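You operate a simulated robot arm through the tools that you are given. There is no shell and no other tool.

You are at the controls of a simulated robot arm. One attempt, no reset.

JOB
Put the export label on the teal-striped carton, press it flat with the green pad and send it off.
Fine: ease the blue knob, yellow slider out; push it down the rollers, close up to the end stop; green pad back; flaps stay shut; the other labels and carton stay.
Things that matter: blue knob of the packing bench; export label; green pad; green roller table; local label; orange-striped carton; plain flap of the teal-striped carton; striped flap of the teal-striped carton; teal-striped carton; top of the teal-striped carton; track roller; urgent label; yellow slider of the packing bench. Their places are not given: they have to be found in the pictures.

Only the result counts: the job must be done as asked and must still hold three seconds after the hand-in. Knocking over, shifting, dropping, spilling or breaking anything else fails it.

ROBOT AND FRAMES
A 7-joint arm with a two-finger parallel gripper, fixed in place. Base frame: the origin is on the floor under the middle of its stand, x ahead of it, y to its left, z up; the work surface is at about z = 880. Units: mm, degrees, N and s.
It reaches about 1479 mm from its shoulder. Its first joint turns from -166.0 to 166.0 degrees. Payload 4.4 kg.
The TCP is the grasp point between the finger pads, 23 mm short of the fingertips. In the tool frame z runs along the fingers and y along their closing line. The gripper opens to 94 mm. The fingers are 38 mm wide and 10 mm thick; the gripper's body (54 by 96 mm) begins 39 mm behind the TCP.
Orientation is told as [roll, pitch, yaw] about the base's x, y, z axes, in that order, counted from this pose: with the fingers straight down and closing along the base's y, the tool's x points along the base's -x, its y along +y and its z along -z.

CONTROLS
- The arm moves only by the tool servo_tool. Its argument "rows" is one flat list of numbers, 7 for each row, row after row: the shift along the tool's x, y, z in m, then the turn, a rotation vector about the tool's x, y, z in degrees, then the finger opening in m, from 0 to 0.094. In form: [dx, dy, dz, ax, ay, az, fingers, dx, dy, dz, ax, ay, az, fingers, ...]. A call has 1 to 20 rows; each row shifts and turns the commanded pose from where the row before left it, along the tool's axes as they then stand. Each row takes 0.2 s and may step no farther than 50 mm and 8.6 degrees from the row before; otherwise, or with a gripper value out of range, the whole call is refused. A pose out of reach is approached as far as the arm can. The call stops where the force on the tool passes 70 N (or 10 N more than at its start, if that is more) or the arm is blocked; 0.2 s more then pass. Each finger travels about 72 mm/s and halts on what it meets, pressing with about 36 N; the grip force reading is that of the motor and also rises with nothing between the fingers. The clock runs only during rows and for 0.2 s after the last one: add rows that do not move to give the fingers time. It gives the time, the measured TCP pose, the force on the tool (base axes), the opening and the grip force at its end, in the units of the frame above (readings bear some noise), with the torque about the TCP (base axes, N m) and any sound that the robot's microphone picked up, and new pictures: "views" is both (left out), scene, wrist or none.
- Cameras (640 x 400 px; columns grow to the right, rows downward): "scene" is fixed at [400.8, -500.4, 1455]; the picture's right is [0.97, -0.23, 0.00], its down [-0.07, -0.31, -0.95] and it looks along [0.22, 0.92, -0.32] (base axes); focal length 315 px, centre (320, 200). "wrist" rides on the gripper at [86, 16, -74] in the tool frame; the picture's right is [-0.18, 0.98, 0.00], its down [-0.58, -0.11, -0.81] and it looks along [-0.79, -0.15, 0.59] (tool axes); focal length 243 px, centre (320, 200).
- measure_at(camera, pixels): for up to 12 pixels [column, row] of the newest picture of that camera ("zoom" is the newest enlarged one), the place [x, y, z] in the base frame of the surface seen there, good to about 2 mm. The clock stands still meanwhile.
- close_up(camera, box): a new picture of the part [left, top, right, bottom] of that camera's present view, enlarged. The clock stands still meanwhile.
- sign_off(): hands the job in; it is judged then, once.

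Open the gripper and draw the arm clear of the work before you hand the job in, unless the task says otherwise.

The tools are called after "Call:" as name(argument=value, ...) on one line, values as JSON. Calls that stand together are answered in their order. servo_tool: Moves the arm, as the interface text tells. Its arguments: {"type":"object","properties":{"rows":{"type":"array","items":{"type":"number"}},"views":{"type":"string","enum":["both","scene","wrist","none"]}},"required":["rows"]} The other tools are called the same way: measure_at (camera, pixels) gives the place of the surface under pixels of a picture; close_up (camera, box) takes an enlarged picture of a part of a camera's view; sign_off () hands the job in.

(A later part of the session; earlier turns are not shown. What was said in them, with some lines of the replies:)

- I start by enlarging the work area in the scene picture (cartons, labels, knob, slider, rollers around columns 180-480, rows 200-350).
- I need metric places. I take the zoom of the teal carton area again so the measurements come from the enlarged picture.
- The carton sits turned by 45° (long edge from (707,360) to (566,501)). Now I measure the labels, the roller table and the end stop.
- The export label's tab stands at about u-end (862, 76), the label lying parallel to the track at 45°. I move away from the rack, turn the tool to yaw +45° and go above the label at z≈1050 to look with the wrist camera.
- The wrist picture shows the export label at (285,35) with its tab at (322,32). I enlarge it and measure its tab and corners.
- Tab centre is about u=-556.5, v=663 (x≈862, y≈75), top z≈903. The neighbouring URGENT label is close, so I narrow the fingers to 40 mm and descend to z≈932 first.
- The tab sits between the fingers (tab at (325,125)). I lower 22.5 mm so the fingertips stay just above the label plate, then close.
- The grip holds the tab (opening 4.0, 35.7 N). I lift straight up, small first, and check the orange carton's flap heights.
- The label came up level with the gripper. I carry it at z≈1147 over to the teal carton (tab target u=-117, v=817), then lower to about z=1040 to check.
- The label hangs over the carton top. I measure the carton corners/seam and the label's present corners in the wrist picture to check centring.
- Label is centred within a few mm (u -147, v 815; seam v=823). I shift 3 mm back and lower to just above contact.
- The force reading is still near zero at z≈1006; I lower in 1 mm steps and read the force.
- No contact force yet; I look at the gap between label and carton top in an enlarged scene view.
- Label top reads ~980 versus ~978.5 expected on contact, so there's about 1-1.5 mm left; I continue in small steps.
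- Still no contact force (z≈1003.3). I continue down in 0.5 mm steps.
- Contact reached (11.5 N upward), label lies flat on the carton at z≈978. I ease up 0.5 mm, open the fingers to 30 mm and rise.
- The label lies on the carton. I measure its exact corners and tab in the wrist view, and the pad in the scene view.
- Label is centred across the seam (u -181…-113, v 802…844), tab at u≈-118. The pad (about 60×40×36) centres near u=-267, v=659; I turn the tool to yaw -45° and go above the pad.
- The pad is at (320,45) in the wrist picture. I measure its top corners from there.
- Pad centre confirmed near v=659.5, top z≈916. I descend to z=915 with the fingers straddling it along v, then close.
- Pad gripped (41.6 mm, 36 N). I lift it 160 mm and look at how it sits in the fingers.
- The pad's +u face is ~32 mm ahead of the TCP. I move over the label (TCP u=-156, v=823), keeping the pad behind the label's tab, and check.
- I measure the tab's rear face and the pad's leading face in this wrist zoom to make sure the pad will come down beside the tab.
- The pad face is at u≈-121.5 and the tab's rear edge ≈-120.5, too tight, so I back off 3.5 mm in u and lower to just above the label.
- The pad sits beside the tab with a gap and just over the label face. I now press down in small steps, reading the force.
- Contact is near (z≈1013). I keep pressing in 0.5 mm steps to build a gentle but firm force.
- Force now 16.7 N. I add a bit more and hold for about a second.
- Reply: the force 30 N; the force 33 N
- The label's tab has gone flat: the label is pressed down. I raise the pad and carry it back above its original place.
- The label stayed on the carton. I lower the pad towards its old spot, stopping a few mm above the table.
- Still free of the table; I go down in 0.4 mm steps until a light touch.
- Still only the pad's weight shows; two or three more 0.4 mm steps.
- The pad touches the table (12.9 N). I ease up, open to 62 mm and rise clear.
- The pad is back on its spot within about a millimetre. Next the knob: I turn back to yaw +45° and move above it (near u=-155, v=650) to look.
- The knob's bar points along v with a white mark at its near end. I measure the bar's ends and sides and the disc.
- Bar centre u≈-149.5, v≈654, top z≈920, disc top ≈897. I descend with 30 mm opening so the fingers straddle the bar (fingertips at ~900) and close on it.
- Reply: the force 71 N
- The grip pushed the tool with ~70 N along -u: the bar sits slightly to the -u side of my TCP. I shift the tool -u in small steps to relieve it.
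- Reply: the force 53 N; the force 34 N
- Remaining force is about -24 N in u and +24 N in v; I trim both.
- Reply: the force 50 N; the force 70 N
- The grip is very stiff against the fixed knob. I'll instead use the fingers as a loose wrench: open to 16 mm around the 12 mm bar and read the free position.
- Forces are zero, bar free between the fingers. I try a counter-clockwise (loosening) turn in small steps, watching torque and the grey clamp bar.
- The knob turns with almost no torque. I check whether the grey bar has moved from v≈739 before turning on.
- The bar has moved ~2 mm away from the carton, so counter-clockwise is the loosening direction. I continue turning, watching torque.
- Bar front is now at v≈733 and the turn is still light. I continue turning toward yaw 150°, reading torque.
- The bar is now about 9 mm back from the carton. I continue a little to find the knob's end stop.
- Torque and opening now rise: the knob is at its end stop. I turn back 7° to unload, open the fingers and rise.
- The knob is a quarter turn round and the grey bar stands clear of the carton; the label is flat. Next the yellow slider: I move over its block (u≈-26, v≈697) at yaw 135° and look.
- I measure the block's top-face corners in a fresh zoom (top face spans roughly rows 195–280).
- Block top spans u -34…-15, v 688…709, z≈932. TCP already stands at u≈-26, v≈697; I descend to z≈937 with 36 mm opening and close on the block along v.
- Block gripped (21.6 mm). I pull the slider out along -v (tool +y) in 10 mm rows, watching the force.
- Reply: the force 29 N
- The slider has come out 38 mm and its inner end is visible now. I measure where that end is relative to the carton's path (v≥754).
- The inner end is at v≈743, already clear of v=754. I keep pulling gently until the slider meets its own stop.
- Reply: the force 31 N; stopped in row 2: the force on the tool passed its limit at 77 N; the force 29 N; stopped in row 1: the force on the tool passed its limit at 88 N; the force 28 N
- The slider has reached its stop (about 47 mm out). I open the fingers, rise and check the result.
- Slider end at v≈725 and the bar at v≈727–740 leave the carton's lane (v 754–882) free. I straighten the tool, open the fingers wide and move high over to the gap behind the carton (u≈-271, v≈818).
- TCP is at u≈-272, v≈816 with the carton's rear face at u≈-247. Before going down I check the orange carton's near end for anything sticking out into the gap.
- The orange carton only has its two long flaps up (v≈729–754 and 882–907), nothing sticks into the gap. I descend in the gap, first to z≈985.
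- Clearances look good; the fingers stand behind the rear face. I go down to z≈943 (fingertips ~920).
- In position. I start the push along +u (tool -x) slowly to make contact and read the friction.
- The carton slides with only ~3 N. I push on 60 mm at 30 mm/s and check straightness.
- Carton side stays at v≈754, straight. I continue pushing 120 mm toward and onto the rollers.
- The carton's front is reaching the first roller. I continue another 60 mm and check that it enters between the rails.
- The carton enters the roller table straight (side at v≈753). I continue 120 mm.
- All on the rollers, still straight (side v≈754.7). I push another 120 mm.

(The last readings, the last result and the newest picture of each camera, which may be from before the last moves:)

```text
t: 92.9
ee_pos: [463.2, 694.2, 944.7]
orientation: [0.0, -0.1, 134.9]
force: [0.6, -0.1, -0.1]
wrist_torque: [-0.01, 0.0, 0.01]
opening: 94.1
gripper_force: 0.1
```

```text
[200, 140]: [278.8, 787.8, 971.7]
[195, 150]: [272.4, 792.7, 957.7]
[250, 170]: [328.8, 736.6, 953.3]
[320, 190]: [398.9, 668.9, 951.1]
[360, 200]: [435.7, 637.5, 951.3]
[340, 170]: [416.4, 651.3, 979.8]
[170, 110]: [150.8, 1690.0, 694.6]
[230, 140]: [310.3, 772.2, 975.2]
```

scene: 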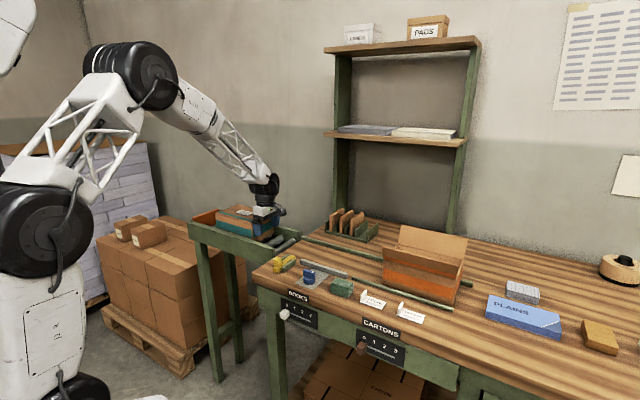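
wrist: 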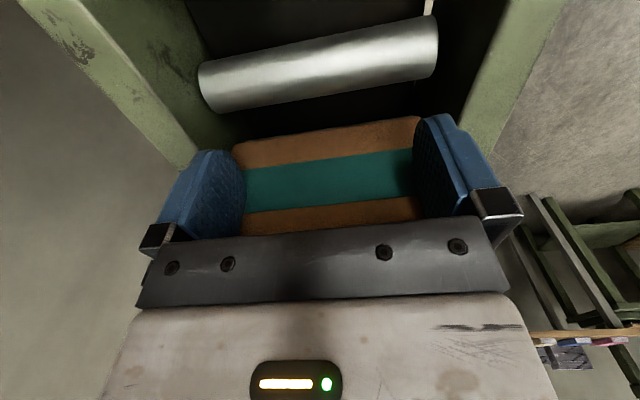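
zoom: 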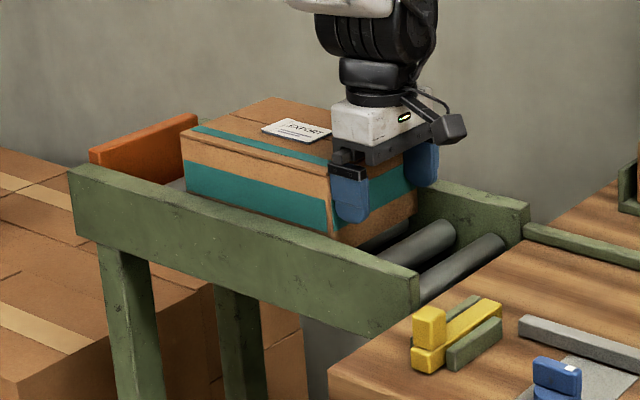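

Carton front is near u≈383; about 140 mm remain. I push 96 mm more.

Call:
servo_tool(rows=[-0.006, 0, 0, 0, 0, 0, 0.094, -0.006, 0, 0, 0, 0, 0, 0.094, -0.006, 0, 0, 0, 0, 0, 0.094, -0.006, 0, 0, 0, 0, 0, 0.094, -0.006, 0, 0, 0, 0, 0, 0.094, -0.006, 0, 0, 0, 0, 0, 0.094, -0.006, 0, 0, 0, 0, 0, 0.094, -0.006, 0, 0, 0, 0, 0, 0.094, -0.006, 0, 0, 0, 0, 0, 0.094, -0.006, 0, 0, 0, 0, 0, 0.094, -0.006, 0, 0, 0, 0, 0, 0.094, -0.006, 0, 0, 0, 0, 0, 0.094, -0.006, 0, 0, 0, 0, 0, 0.094, -0.006, 0, 0, 0, 0, 0, 0.094, -0.005, 0, 0, 0, 0, 0, 0.094, -0.004, 0, 0, 0, 0, 0, 0.094, -0.003, 0, 0, 0, 0, 0, 0.094], views="both")

Call:
close_up(camera="scene", box=[170, 180, 330, 280])

Call:
measure_at(camera="zoom", pixels=[[125, 135], [130, 150], [200, 160], [250, 180], [120, 130], [190, 125], [100, 150], [180, 108]])

```text
t: 96.5
ee_pos: [394.6, 762.0, 944.1]
orientation: [0.0, 0.0, 135.0]
force: [-0.1, 0.1, 0.4]
wrist_torque: [0.06, 0.02, -0.01]
opening: 94.0
gripper_force: 0.1
```

scene: 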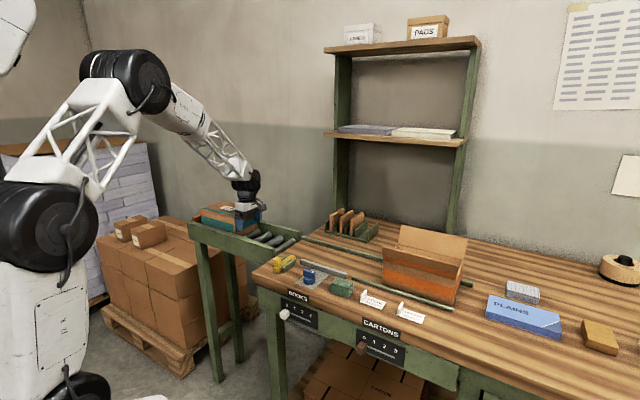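
wrist: 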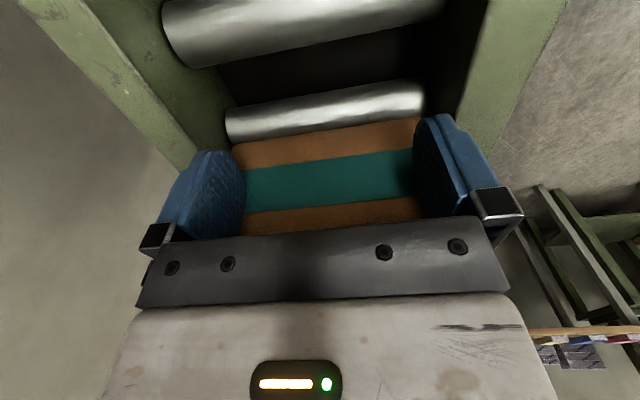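

```text
4.00 times, centred on (250, 230) of scene
```

zoom: 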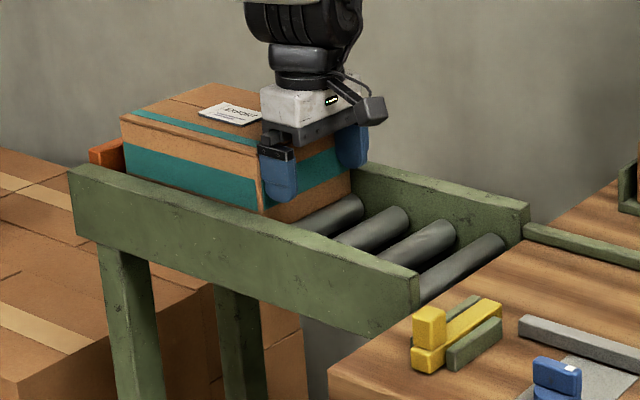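

```text
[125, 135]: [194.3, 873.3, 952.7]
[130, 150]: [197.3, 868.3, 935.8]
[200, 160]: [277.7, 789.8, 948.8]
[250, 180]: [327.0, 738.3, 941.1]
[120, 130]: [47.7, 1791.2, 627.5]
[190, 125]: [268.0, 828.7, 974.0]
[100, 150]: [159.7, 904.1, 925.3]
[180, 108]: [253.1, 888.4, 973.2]
```

Front at u≈480, stop face at ≈525: ~45 mm to go. I push 36 mm at a slower pace.

Call:
servo_tool(rows=[-0.004, 0, 0, 0, 0, 0, 0.094, -0.004, 0, 0, 0, 0, 0, 0.094, -0.004, 0, 0, 0, 0, 0, 0.094, -0.004, 0, 0, 0, 0, 0, 0.094, -0.004, 0, 0, 0, 0, 0, 0.094, -0.004, 0, 0, 0, 0, 0, 0.094, -0.004, 0, 0, 0, 0, 0, 0.094, -0.003, 0, 0, 0, 0, 0, 0.094, -0.003, 0, 0, 0, 0, 0, 0.094, -0.002, 0, 0, 0, 0, 0, 0.094], views="both")

Call:
close_up(camera="scene", box=[180, 190, 276, 250])

Call:
measure_at(camera="zoom", pixels=[[90, 110], [95, 125], [75, 150], [60, 140], [85, 90], [100, 150], [150, 130], [250, 170]])

```text
t: 98.7
ee_pos: [369.7, 786.2, 944.5]
orientation: [0.0, 0.0, 135.0]
force: [9.7, -16.3, 2.6]
wrist_torque: [0.18, 0.2, 0.42]
opening: 94.0
gripper_force: 0.0
```

scene: 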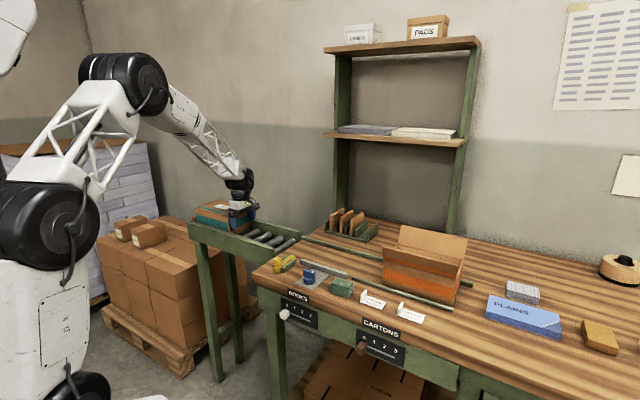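
wrist: 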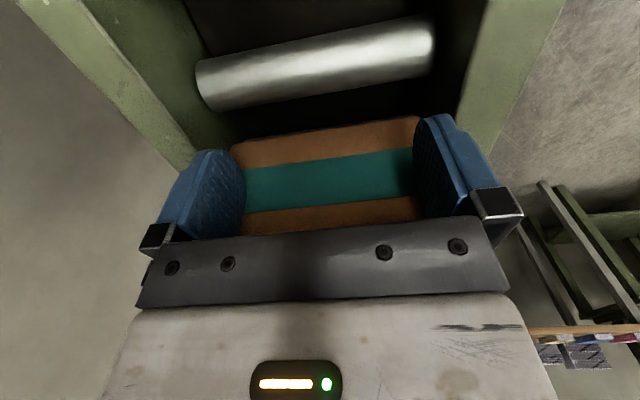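

```text
6.67 times, centred on (228, 220) of scene
```

zoom: 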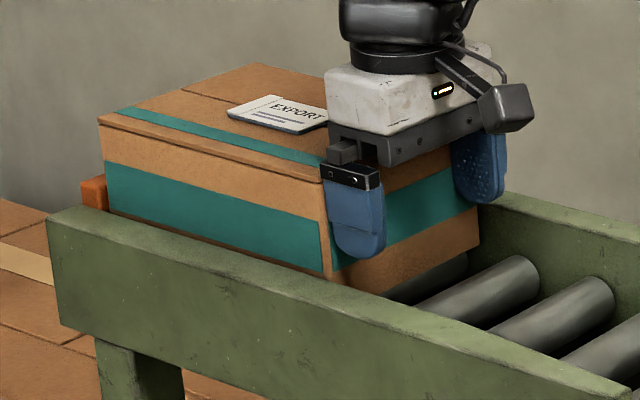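

```text
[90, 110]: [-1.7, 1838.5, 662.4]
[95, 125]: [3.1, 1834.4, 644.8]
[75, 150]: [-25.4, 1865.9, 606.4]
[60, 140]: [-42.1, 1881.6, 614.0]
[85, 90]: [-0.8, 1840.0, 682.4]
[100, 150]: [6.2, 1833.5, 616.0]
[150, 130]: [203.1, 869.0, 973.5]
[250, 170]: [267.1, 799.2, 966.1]
```

Force of ~18 N along -u appears: the carton meets something. I measure the carton's front edge and the orange stop's inner edge to see whether it's really at the stop.

Call:
measure_at(camera="zoom", pixels=[[103, 125], [108, 180], [112, 200], [93, 185], [85, 195], [103, 205], [98, 182], [330, 200], [325, 260], [240, 68], [470, 190], [115, 160]])

Call:
close_up(camera="scene", box=[184, 195, 216, 215])

```text
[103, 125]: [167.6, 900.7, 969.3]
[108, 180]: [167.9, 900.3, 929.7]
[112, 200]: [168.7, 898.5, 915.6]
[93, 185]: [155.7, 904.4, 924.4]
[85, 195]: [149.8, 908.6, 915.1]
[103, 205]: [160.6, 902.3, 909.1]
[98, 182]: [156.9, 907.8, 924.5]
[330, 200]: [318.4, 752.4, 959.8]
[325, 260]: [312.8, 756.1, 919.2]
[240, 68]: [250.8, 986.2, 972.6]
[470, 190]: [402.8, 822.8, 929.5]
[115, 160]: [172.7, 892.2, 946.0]
```

```text
16.00 times, centred on (200, 205) of scene
```

zoom: 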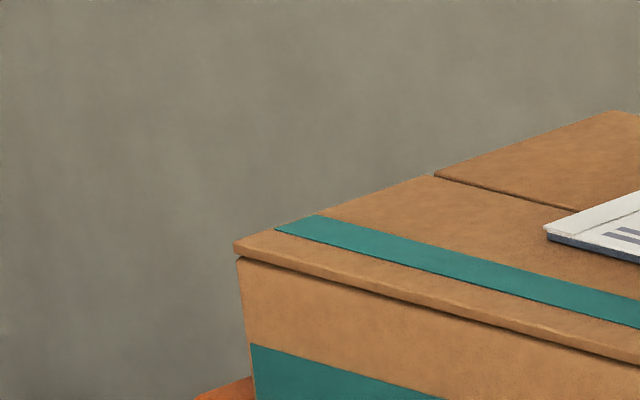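

Front corner reads u≈519–520 on both sides (square), stop face ≈524. I nudge 1.5 mm more to confirm it's against the stop.

Call:
servo_tool(rows=[-0.001, 0, 0, 0, 0, 0, 0.094, -0.0005, 0, 0, 0, 0, 0, 0.094, 0, 0, 0, 0, 0, 0, 0.094], views="none")

Call:
close_up(camera="scene", box=[180, 190, 276, 250])

Call:
measure_at(camera="zoom", pixels=[[103, 125], [108, 180], [240, 68], [98, 182], [103, 205], [245, 66]])

```text
t: 99.5
ee_pos: [370.4, 788.4, 944.8]
orientation: [0.0, 0.0, 134.9]
force: [13.7, -16.1, 2.4]
wrist_torque: [0.22, 0.22, 0.56]
opening: 93.9
gripper_force: 0.0
stopped in row 3: the force on the tool passed its limit at 72 N (the readings are from after the stop); the commanded pose is now the measured one
```

```text
6.67 times, centred on (228, 220) of scene
```

zoom: 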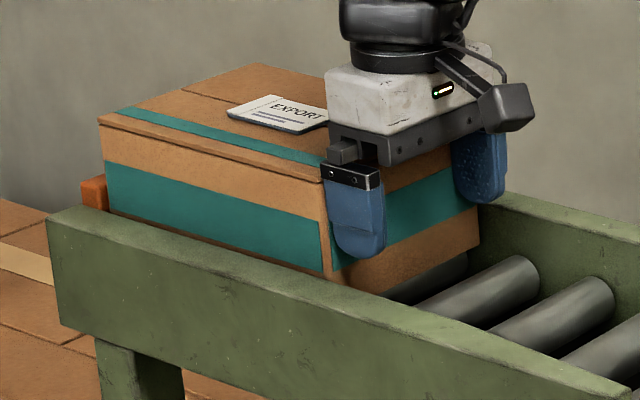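

```text
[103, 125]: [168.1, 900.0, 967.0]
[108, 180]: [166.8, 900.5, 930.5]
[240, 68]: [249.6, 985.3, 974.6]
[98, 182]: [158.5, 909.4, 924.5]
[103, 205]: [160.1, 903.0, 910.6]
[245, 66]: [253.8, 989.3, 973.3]
```

The force jumps hard with no movement: the carton is up against the stop. I back off gently, then rise and look.

Call:
servo_tool(rows=[0.001, 0, 0, 0, 0, 0, 0.094, 0.002, 0, 0, 0, 0, 0, 0.094, 0.005, 0, 0, 0, 0, 0, 0.094, 0.012, 0, 0, 0, 0, 0, 0.094, 0.02, 0, 0, 0, 0, 0, 0.094, 0, 0, -0.03, 0, 0, 0, 0.094, 0, 0, -0.045, 0, 0, 0, 0.094, 0, 0, -0.045, 0, 0, 0, 0.094, 0, 0, -0.045, 0, 0, 0, 0.094, 0, 0, 0, 0, 0, 0, 0.094], views="both")

Call:
close_up(camera="scene", box=[180, 190, 276, 250])

Call:
measure_at(camera="zoom", pixels=[[103, 125], [108, 180], [240, 68], [98, 182], [103, 205], [245, 66]])

```text
t: 101.7
ee_pos: [396.8, 758.8, 1109.5]
orientation: [0.1, 0.0, 135.1]
force: [0.8, -0.9, -0.4]
wrist_torque: [-0.01, 0.01, 0.04]
opening: 94.1
gripper_force: 0.0
```

scene: 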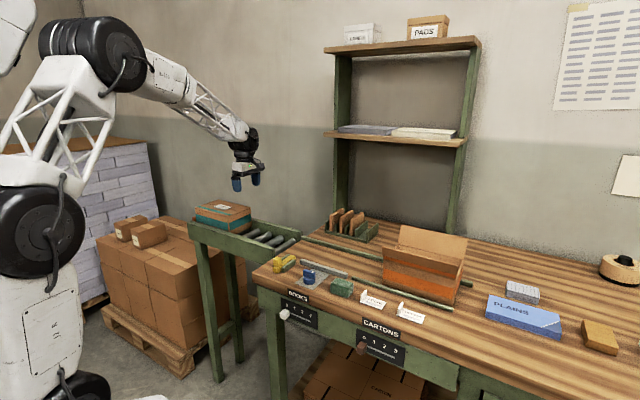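
wrist: 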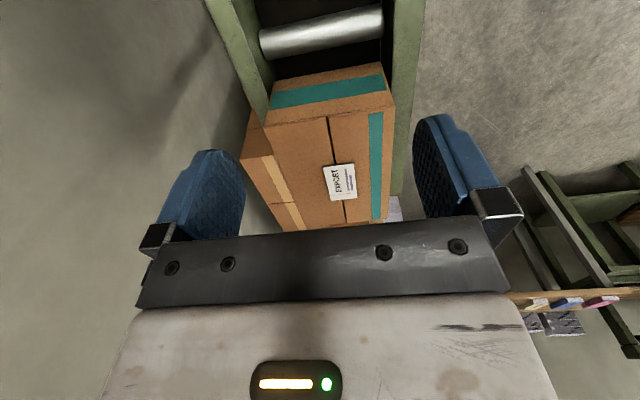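

```text
6.67 times, centred on (228, 220) of scene
```

zoom: 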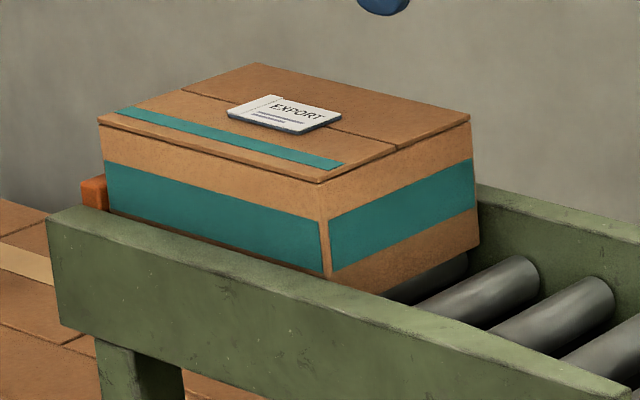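

```text
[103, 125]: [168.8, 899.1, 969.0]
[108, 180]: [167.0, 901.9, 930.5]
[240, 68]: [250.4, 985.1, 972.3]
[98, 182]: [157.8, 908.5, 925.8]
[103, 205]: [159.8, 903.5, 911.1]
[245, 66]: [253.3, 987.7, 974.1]
```

The carton stays put with flaps shut and label on top. I check the gap to the stop and the state of slider, knob, pad and other labels.

Call:
close_up(camera="scene", box=[184, 205, 208, 220])

Call:
measure_at(camera="zoom", pixels=[[260, 200], [240, 220], [290, 190], [310, 250], [300, 300], [270, 300], [330, 200], [340, 350], [200, 300], [320, 100]])

Call:
close_up(camera="scene", box=[240, 220, 480, 370])

```text
16.00 times, centred on (196, 212) of scene
```

zoom: 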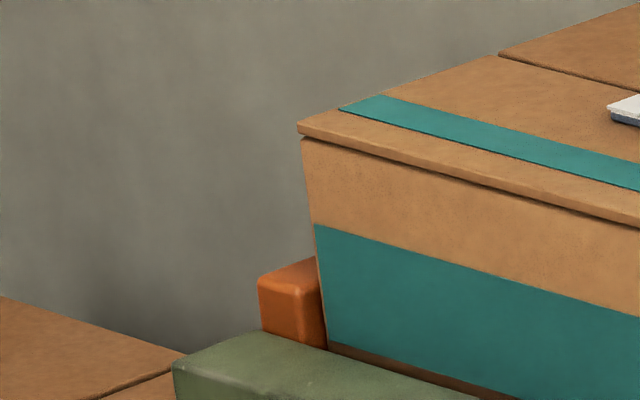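

```text
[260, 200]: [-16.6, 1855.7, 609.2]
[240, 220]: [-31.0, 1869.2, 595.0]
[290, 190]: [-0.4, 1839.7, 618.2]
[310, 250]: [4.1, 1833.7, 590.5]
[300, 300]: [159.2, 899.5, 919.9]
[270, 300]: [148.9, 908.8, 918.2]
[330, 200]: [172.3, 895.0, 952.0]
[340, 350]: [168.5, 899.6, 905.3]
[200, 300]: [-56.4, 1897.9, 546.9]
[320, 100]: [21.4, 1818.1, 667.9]
```

```text
2.67 times, centred on (360, 295) of scene
```

zoom: 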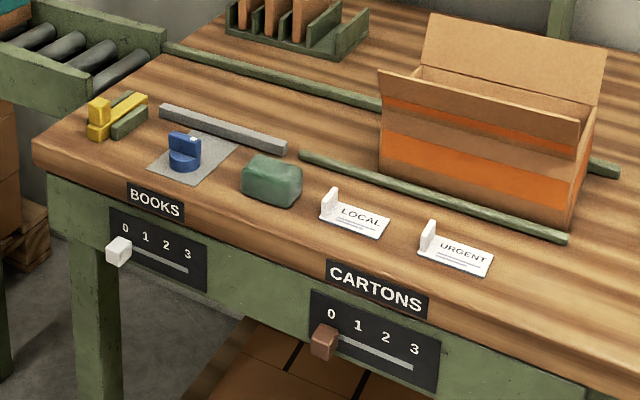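

The orange stop's inner face reads u≈523.5 with the carton's front edge against it; slider, knob, pad, other labels and orange carton all look right. I draw the arm further up and back, clear of the work, and check once more.

Call:
servo_tool(rows=[0, 0.02, -0.04, 0, 0, 0, 0.094, 0, 0.02, -0.04, 0, 0, 0, 0.094, 0, 0.02, -0.04, 0, 0, 0, 0.094, 0, 0.02, -0.04, 0, 0, 0, 0.094, 0, 0.02, -0.03, 0, 0, 0, 0.094, 0, 0, 0, 0, 0, 0, 0.094, 0, 0, 0, 0, 0, 0, 0.094, 0, 0, 0, 0, 0, 0, 0.094], views="both")

Call:
close_up(camera="scene", box=[170, 180, 330, 280])

Call:
measure_at(camera="zoom", pixels=[[127, 130], [135, 160], [250, 115], [260, 178], [240, 130], [360, 140], [255, 230], [270, 190]])

Call:
close_up(camera="scene", box=[250, 240, 378, 320])

```text
t: 103.5
ee_pos: [324.6, 686.0, 1302.8]
orientation: [0.0, 0.1, 135.1]
force: [0.8, -0.2, 0.5]
wrist_torque: [-0.01, 0.03, 0.01]
opening: 93.9
gripper_force: 0.2
```

scene: 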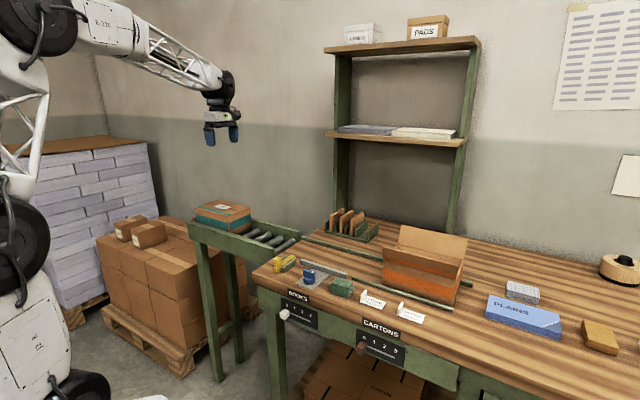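
wrist: 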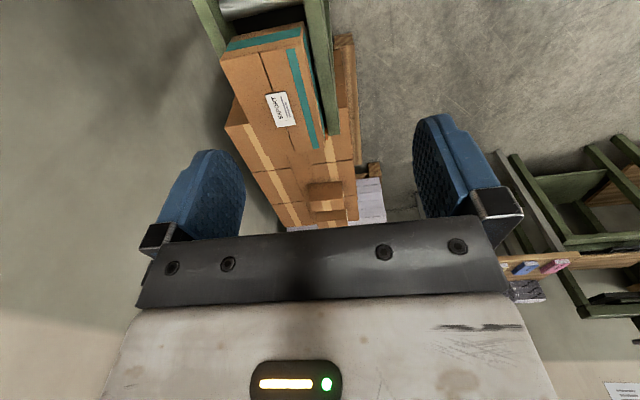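

```text
4.00 times, centred on (250, 230) of scene
```

zoom: 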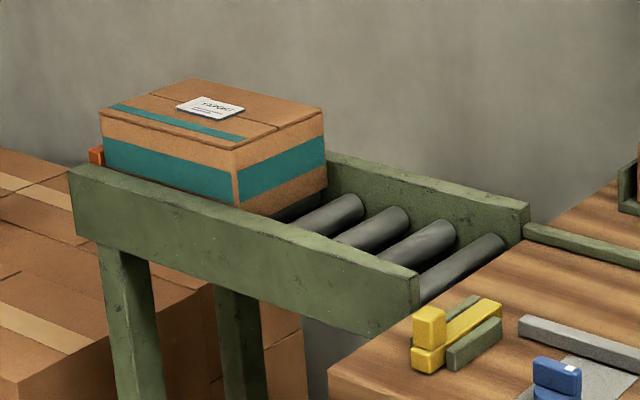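

```text
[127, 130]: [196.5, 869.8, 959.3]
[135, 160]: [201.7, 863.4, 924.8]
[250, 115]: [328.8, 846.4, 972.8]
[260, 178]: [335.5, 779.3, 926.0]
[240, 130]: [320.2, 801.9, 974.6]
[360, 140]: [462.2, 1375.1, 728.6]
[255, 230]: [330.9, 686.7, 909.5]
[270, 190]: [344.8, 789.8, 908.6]
```

```text
5.00 times, centred on (314, 280) of scene
```

zoom: 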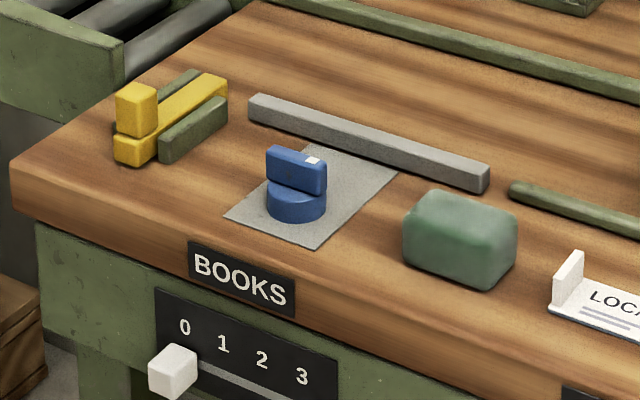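

I want to double-check the gap at the end stop from above; I enlarge the wrist view there and measure both sides.

Call:
close_up(camera="wrist", box=[264, 110, 360, 170])

Call:
close_up(camera="scene", box=[188, 200, 212, 215])

Call:
measure_at(camera="zoom", pixels=[[237, 255], [243, 270], [250, 310], [258, 370], [200, 350], [240, 360], [248, 385], [215, 345], [225, 390], [190, 395], [254, 345], [245, 395]])

```text
6.67 times, centred on (312, 140) of wrist
```

zoom: 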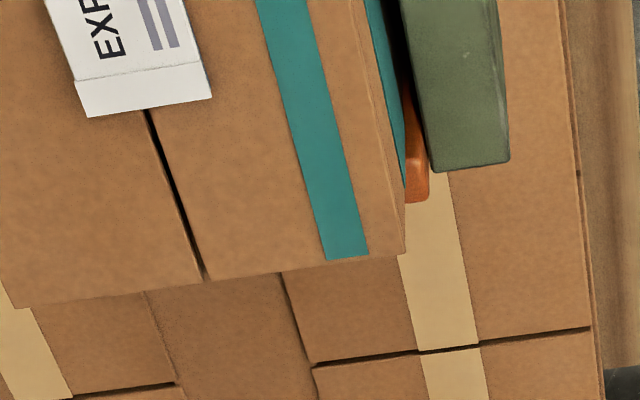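

```text
16.00 times, centred on (200, 208) of scene
```

zoom: 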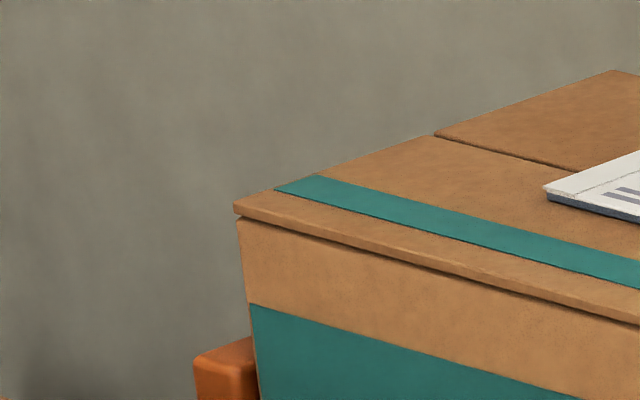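

```text
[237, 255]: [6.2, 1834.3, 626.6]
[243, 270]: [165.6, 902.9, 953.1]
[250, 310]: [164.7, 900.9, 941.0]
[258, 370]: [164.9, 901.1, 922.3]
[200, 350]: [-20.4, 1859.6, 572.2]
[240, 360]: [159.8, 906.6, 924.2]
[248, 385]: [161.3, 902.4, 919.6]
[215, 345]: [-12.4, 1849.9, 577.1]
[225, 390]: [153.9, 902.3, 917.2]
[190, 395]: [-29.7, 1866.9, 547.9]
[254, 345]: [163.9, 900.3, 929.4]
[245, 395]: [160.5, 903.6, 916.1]
```

The carton's front (u≈521) is within ~2–3 mm of the stop face (u≈524), the label lies flat across the closed flaps, the knob is eased, the slider is out, the pad is back and the arm is clear. I hand the job in.

Call:
sign_off()

```text
The job is handed in.
```

I put the export label on the teal-striped carton, pressed it flat with the green pad, and pushed the carton down the rollers to the end stop. The job is handed in; I have not been shown the verdict.

State of the bench at hand-in, from the last pictures and measurements:

- **Label:** it lies across the seam between the two flaps, at the centre of the carton top. It was pressed to about 33 N, and its upright tab folded flat.
- **Green pad:** back in its original spot, within about 1–2 mm.
- **Blue knob:** turned a quarter turn counter-clockwise to its end stop. The grey bar it moves stands about 14 mm clear of the carton's lane.
- **Yellow slider:** pulled out about 47 mm to its stop.
- **Carton:** straight between the rails, with its front face measured 2–3 mm from the end stop. It stopped moving there under a 72 N push, so I take it to be touching. Both flaps are shut.
- **Everything else:** the local and urgent labels and the orange-striped carton look unmoved. I left the two number sliders on the bench front alone.

The gripper is open and the arm is clear of the work.
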